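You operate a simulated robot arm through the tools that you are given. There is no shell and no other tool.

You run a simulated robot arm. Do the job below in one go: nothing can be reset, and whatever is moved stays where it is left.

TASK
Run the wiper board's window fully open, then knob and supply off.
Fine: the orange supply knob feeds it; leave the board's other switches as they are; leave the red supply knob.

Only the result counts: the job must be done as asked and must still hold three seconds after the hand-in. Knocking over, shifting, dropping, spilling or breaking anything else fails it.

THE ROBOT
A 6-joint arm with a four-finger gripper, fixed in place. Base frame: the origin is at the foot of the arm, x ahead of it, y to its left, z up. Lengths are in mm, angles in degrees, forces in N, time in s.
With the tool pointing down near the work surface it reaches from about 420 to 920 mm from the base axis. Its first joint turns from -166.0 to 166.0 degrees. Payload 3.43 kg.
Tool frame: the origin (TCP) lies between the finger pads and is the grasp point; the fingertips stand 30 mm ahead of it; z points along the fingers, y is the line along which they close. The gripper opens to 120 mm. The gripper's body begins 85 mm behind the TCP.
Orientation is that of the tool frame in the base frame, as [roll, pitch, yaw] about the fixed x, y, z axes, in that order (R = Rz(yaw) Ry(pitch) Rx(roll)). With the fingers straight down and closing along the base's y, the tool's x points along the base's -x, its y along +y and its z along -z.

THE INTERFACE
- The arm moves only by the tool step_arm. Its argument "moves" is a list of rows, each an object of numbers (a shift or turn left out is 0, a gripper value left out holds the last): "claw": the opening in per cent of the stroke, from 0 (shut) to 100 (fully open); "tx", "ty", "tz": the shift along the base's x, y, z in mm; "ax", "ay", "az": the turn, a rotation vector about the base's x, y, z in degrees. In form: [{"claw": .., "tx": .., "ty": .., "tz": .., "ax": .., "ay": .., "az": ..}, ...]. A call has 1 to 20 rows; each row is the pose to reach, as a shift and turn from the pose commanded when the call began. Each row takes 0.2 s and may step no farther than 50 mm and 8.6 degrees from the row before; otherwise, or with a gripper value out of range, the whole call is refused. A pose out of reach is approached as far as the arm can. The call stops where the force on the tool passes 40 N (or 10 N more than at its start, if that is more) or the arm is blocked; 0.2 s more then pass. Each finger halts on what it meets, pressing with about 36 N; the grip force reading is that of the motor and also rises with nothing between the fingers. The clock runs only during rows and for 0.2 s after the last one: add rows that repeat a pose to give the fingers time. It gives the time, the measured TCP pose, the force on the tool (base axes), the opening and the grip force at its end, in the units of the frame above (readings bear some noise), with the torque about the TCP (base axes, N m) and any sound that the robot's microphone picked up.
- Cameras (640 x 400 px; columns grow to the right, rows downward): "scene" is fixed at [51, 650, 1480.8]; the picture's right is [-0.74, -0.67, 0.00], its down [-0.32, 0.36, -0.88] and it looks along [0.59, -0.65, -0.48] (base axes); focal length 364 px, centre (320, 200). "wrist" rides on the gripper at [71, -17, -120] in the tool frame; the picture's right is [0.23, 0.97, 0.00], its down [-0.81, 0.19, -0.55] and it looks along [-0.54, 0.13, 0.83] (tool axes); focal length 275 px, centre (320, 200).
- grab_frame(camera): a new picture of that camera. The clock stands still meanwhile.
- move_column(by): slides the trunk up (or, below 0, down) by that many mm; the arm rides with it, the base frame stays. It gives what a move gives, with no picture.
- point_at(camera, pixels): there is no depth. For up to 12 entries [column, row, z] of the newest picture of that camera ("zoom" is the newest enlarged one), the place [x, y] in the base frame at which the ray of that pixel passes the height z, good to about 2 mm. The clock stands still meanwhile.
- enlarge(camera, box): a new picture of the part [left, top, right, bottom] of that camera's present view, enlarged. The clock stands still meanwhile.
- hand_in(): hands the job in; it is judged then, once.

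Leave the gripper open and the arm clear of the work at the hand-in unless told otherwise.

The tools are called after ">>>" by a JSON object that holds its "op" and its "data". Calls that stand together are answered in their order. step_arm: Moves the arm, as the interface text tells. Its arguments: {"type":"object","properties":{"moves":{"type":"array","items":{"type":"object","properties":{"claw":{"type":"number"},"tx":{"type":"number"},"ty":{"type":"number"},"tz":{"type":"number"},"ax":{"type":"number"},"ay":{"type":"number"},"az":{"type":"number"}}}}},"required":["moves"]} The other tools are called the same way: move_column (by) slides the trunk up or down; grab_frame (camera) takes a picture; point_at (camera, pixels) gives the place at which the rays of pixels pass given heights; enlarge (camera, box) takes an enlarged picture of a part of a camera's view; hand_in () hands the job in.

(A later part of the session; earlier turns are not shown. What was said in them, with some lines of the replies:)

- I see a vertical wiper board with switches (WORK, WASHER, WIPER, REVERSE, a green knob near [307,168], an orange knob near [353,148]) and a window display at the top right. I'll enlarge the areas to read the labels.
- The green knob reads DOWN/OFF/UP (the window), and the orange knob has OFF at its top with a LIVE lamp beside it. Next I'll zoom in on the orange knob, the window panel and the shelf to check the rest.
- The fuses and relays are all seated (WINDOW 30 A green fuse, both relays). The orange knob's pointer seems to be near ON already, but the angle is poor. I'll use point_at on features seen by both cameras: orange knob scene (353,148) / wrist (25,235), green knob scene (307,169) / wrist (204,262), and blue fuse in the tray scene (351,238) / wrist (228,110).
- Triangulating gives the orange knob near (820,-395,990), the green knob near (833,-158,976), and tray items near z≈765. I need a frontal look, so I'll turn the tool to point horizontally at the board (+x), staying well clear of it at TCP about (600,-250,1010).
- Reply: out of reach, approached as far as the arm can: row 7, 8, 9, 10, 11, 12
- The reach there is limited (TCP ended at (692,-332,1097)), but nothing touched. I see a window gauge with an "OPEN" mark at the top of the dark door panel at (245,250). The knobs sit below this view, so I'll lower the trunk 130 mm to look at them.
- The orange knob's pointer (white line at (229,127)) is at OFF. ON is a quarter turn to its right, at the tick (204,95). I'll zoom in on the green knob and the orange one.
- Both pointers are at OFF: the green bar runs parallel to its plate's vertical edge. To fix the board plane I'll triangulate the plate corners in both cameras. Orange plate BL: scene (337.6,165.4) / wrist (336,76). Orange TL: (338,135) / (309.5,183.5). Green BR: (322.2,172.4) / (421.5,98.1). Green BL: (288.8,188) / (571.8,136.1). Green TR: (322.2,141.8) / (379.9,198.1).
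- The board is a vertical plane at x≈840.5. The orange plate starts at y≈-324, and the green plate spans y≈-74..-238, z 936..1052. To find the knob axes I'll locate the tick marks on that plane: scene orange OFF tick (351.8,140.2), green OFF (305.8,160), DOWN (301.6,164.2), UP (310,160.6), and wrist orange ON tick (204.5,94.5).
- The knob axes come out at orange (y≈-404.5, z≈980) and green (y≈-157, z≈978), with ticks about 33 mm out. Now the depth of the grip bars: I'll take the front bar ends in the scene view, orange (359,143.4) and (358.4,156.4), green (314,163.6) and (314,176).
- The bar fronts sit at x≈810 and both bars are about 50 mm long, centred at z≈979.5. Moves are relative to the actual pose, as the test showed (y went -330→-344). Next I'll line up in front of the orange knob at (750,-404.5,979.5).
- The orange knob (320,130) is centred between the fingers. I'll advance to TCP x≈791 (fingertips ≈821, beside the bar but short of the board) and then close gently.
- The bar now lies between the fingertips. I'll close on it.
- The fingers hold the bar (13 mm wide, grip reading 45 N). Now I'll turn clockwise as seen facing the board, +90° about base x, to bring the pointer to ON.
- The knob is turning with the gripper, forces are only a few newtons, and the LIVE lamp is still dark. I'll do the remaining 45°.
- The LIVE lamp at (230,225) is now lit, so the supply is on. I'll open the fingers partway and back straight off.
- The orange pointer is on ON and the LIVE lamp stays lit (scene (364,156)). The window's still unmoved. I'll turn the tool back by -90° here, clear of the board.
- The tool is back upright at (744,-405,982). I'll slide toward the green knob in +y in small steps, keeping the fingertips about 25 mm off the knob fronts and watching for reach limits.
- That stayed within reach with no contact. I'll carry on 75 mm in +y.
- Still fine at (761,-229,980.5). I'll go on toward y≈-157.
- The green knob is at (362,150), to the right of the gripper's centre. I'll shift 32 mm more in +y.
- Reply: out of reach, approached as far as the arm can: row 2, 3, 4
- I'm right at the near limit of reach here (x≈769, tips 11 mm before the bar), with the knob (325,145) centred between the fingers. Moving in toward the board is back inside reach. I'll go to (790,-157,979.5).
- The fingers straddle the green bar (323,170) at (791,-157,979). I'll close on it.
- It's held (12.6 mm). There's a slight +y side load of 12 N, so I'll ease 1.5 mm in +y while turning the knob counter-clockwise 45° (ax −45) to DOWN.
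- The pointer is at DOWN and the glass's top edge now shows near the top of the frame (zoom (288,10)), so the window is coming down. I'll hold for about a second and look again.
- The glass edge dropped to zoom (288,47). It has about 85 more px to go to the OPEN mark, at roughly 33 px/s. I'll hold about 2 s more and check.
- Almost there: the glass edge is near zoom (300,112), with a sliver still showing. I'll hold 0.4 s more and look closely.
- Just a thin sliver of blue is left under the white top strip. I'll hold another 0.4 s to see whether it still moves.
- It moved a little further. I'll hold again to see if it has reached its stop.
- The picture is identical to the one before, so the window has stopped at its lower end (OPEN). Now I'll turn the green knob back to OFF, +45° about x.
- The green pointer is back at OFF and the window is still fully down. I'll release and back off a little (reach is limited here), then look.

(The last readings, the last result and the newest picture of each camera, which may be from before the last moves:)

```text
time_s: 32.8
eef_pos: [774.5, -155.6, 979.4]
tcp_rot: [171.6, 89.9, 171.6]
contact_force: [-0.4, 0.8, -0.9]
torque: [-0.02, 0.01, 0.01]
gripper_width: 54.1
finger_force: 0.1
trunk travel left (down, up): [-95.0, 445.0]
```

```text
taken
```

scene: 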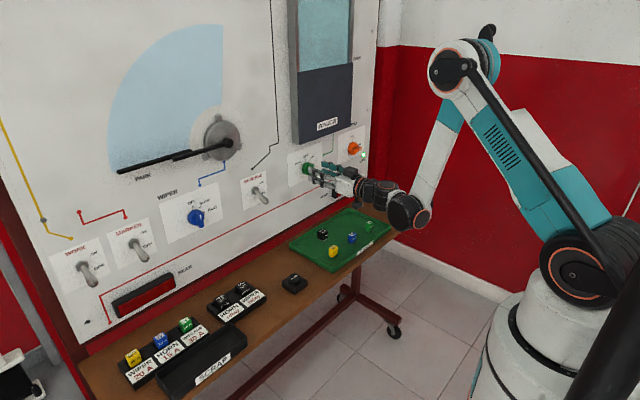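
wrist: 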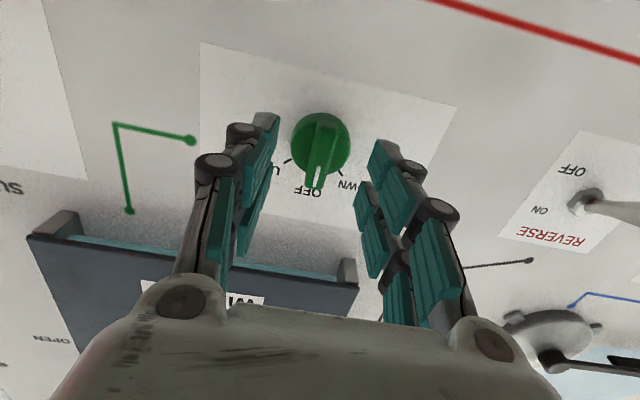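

The green knob reads OFF and the window stays down. Now I'll slide back toward the orange knob, easing away from the board once reach allows.

>>> {"op": "step_arm", "data": {"moves": [{"claw": 45, "ty": -20}, {"tx": -3, "ty": -45}, {"tx": -8, "ty": -75}, {"tx": -14, "ty": -105}, {"tx": -20, "ty": -135}, {"tx": -26, "ty": -165}, {"tx": -30, "ty": -195}, {"tx": -32, "ty": -222}, {"tx": -32, "ty": -249}, {"tx": -32, "ty": -249}]}}

>>> {"op": "grab_frame", "data": {"camera": "wrist"}}

```text
time_s: 35.0
eef_pos: [740.9, -402.2, 980.2]
tcp_rot: [161.0, 89.8, 161.1]
contact_force: [-1.0, -0.2, -0.3]
torque: [-0.02, 0.01, 0.01]
gripper_width: 54.2
finger_force: 0.0
trunk travel left (down, up): [-95.0, 445.0]
```

```text
taken
```

wrist: 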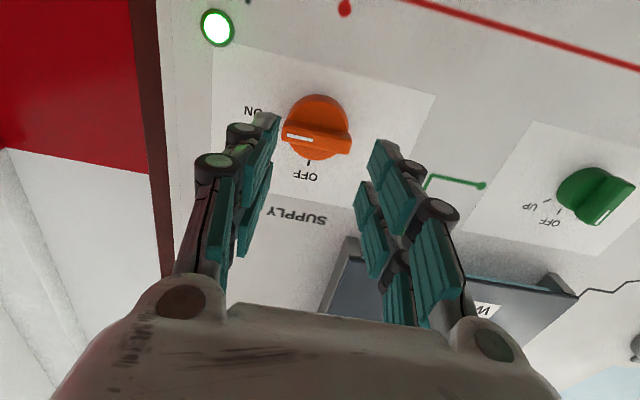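

I'm in front of the orange knob, whose pointer is still at ON (left) with the lamp lit. I'll roll the tool +90° here so the fingers close across the horizontal bar.

>>> {"op": "step_arm", "data": {"moves": [{"claw": 45, "ax": 7.5}, {"ax": 15}, {"ax": 22.5}, {"ax": 30}, {"ax": 37.5}, {"ax": 45}, {"ax": 52.5}, {"ax": 60}, {"ax": 67.5}, {"ax": 75}, {"ax": 82.5}, {"ax": 90}, {"ax": 90}]}}

>>> {"op": "grab_frame", "data": {"camera": "wrist"}}

```text
time_s: 37.8
eef_pos: [742.5, -405.9, 979.6]
tcp_rot: [89.8, -0.1, 90.1]
contact_force: [0.2, 0.4, 0.5]
torque: [-0.06, 0.01, -0.01]
gripper_width: 54.1
finger_force: 0.1
trunk travel left (down, up): [-95.0, 445.0]
```

```text
taken
```

wrist: 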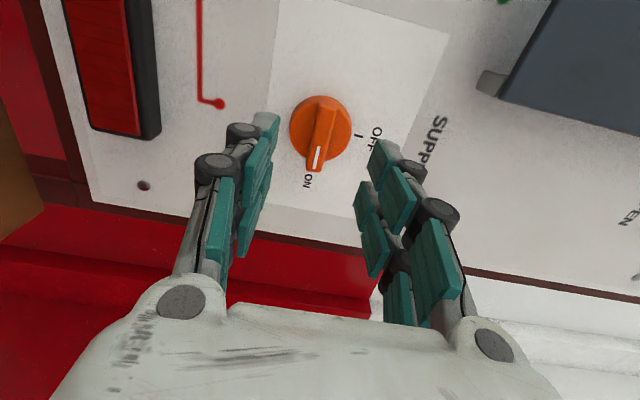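

The bar (320,135) is centred between the fingers. I'll advance 48 mm to x≈790.5, then close.

>>> {"op": "step_arm", "data": {"moves": [{"claw": 45, "tx": 15, "ty": 0.7}, {"tx": 30, "ty": 0.7}, {"tx": 40, "ty": 0.7}, {"tx": 44, "ty": 0.7}, {"tx": 47, "ty": 0.7}, {"tx": 48.5, "ty": 0.7}, {"tx": 48.5, "ty": 0.7}, {"claw": 25, "tx": 48.5, "ty": 0.7}, {"claw": 10, "tx": 48.5, "ty": 0.7}, {"claw": 0, "tx": 48.5, "ty": 0.7}, {"claw": 0, "tx": 48.5, "ty": 0.7}]}}

>>> {"op": "grab_frame", "data": {"camera": "wrist"}}

```text
time_s: 40.2
eef_pos: [790.5, -402.9, 980.2]
tcp_rot: [89.9, 0.0, 90.0]
contact_force: [6.1, -2.7, 11.2]
torque: [-0.04, -0.28, 0.2]
gripper_width: 13.1
finger_force: 45.3
trunk travel left (down, up): [-95.0, 445.0]
```

```text
taken
```

wrist: 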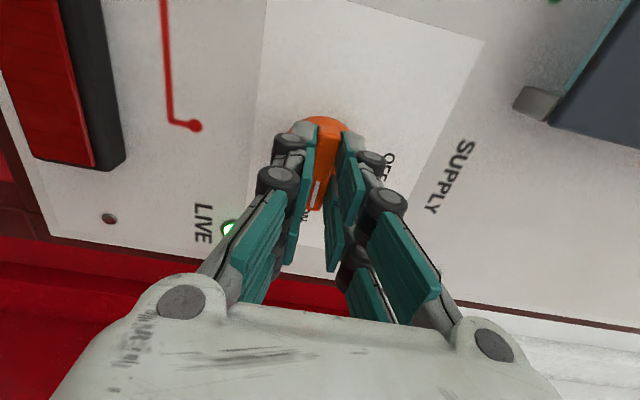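

It's held (13.1 mm). I'll turn counter-clockwise 90° (ax −90) back to OFF.

>>> {"op": "step_arm", "data": {"moves": [{"claw": 0, "tz": 0.8, "ax": -7.5}, {"tz": 0.8, "ax": -15}, {"tz": 0.8, "ax": -22.5}, {"tz": 0.8, "ax": -30}, {"tz": 0.8, "ax": -37.5}, {"tz": 0.8, "ax": -45}, {"tz": 0.8, "ax": -52.5}, {"tz": 0.8, "ax": -60}, {"tz": 0.8, "ax": -67.5}, {"tz": 0.8, "ax": -75}, {"tz": 0.8, "ax": -82.5}, {"tz": 0.8, "ax": -90}, {"tz": 0.8, "ax": -90}]}}

>>> {"op": "grab_frame", "data": {"camera": "wrist"}}

```text
time_s: 43.0
eef_pos: [791.8, -405.9, 979.0]
tcp_rot: [-171.9, 89.8, -172.0]
contact_force: [-18.0, 1.7, -33.7]
torque: [-0.01, 1.07, 0.04]
gripper_width: 13.0
finger_force: 45.4
trunk travel left (down, up): [-95.0, 445.0]
```

```text
taken
```

wrist: 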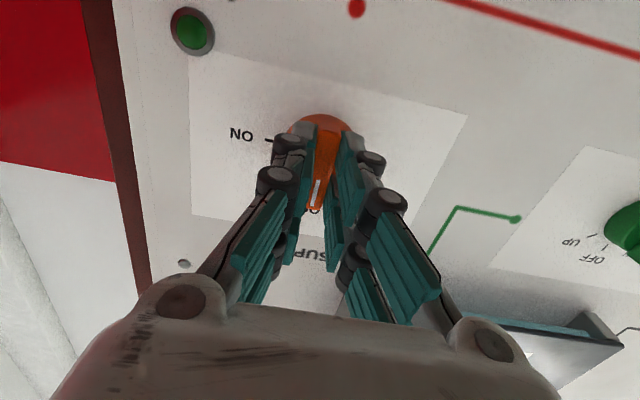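

The LIVE lamp at (190,30) is dark and the pointer is back at OFF. I'll release and back off.

>>> {"op": "step_arm", "data": {"moves": [{"claw": 20}, {"claw": 45}, {"claw": 45}, {"claw": 45, "tx": -15}, {"claw": 45, "tx": -35}, {"claw": 45, "tx": -55}, {"claw": 45, "tx": -55}]}}

>>> {"op": "grab_frame", "data": {"camera": "wrist"}}

>>> {"op": "grab_frame", "data": {"camera": "scene"}}

>>> {"op": "enlarge", "data": {"camera": "scene", "box": [270, 0, 410, 200]}}

```text
time_s: 44.6
eef_pos: [736.1, -402.9, 980.9]
tcp_rot: [168.0, 89.8, 168.0]
contact_force: [0.1, -0.2, 0.3]
torque: [-0.01, 0.02, 0.01]
gripper_width: 54.1
finger_force: 0.2
trunk travel left (down, up): [-95.0, 445.0]
```

```text
taken
```

wrist: 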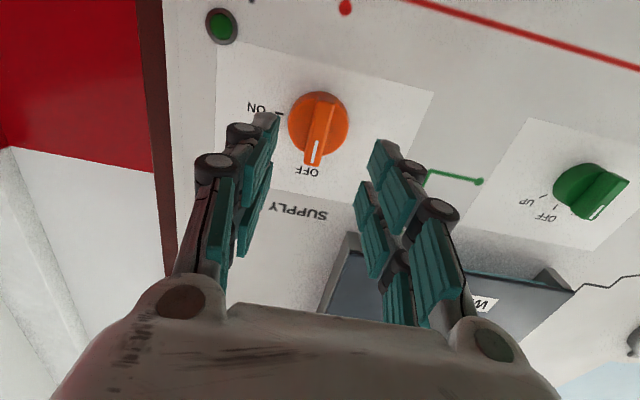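

```text
taken
```

scene: 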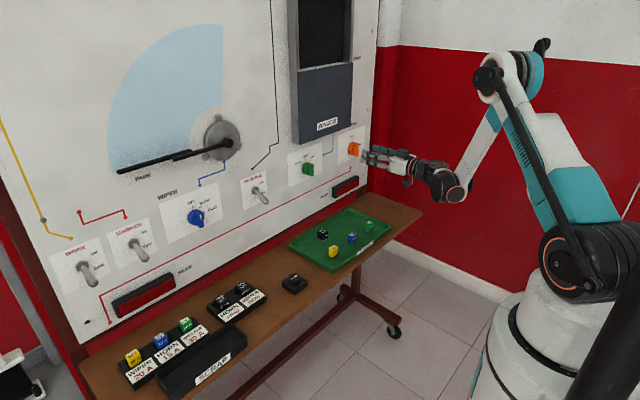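

```text
2.00 times, centred on (340, 100) of scene
```

zoom: 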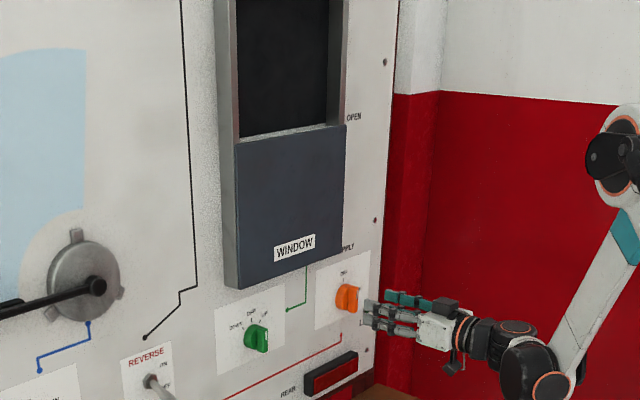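

Both pointers look to be at OFF, the lamp is dark and the window is fully down. I'll back off further, open the gripper fully, and check both knobs close up.

>>> {"op": "step_arm", "data": {"moves": [{"claw": 60, "tx": -10}, {"claw": 100, "tx": -20}, {"claw": 100, "tx": -30}, {"claw": 100, "tx": -30}]}}

>>> {"op": "grab_frame", "data": {"camera": "wrist"}}

>>> {"op": "enlarge", "data": {"camera": "wrist", "box": [180, 0, 380, 200]}}

>>> {"op": "enlarge", "data": {"camera": "scene", "box": [280, 120, 380, 200]}}

>>> {"op": "enlarge", "data": {"camera": "wrist", "box": [480, 90, 640, 250]}}

```text
time_s: 45.6
eef_pos: [704.4, -404.1, 979.1]
tcp_rot: [168.8, 89.9, 168.8]
contact_force: [-0.3, 0.8, -1.1]
torque: [0.03, 0.05, 0.02]
gripper_width: 120.0
finger_force: 0.0
trunk travel left (down, up): [-95.0, 445.0]
```

```text
taken
```

wrist: 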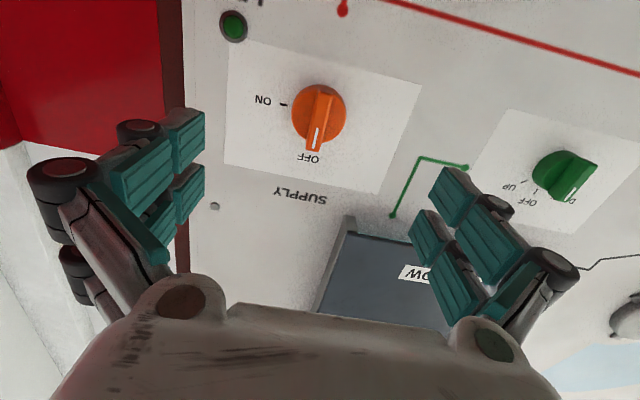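

```text
2.00 times, centred on (280, 100) of wrist
```

zoom: 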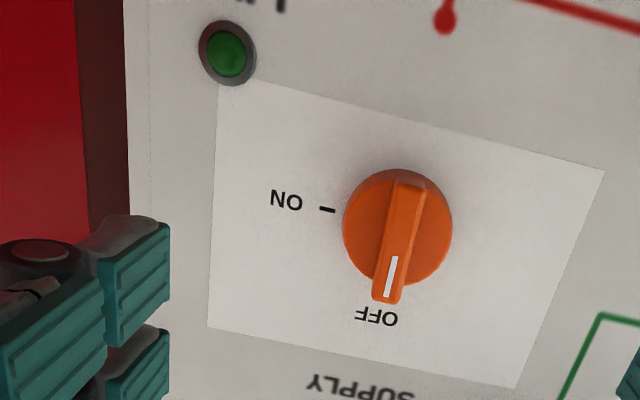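

```text
5.00 times, centred on (330, 160) of scene
```

zoom: 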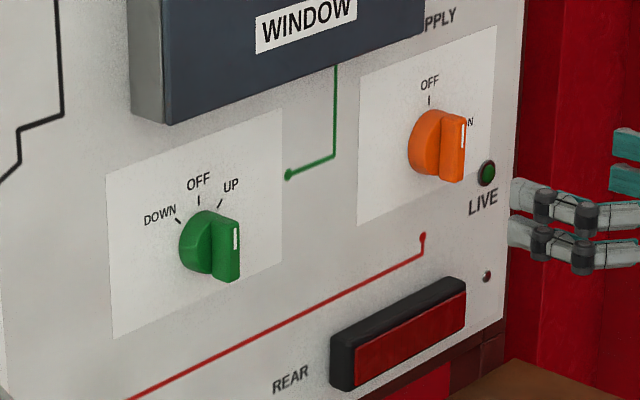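

```text
2.50 times, centred on (560, 170) of wrist
```

zoom: 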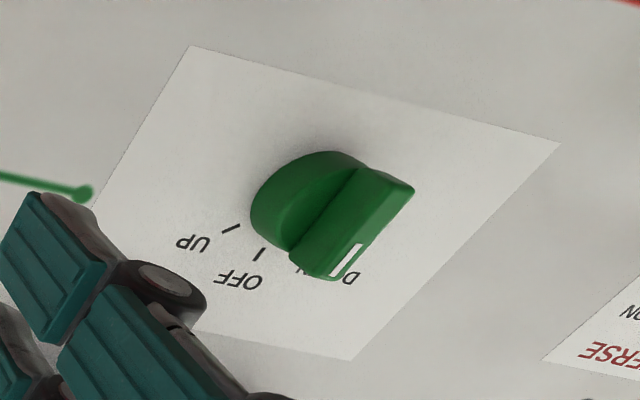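

Both knobs look just as they did at the start (pointers at OFF), the LIVE lamp is dark, and the window is fully open. The other switches haven't been touched. The gripper is open and about 75 mm clear of the nearest knob, so I'm handing in.

>>> {"op": "hand_in", "data": {}}

```text
The job is handed in.
```

The wiper board's window is fully open, and both the window knob and the orange supply knob are back at OFF. I've handed the job in; no verdict has come back yet.

- **Supply:** I turned the orange knob to ON and the LIVE lamp lit. After the window run I turned it back to OFF and the lamp went dark.
- **Window:** I held the green knob at DOWN until the glass stopped moving at the OPEN mark, with no change over a further 0.6 s. Then I turned it back to OFF.
- **Left alone:** I didn't touch the board's other switches or the red supply knob.
- **Arm:** The gripper is fully open, with its fingertips about 75 mm clear of the nearest knob.
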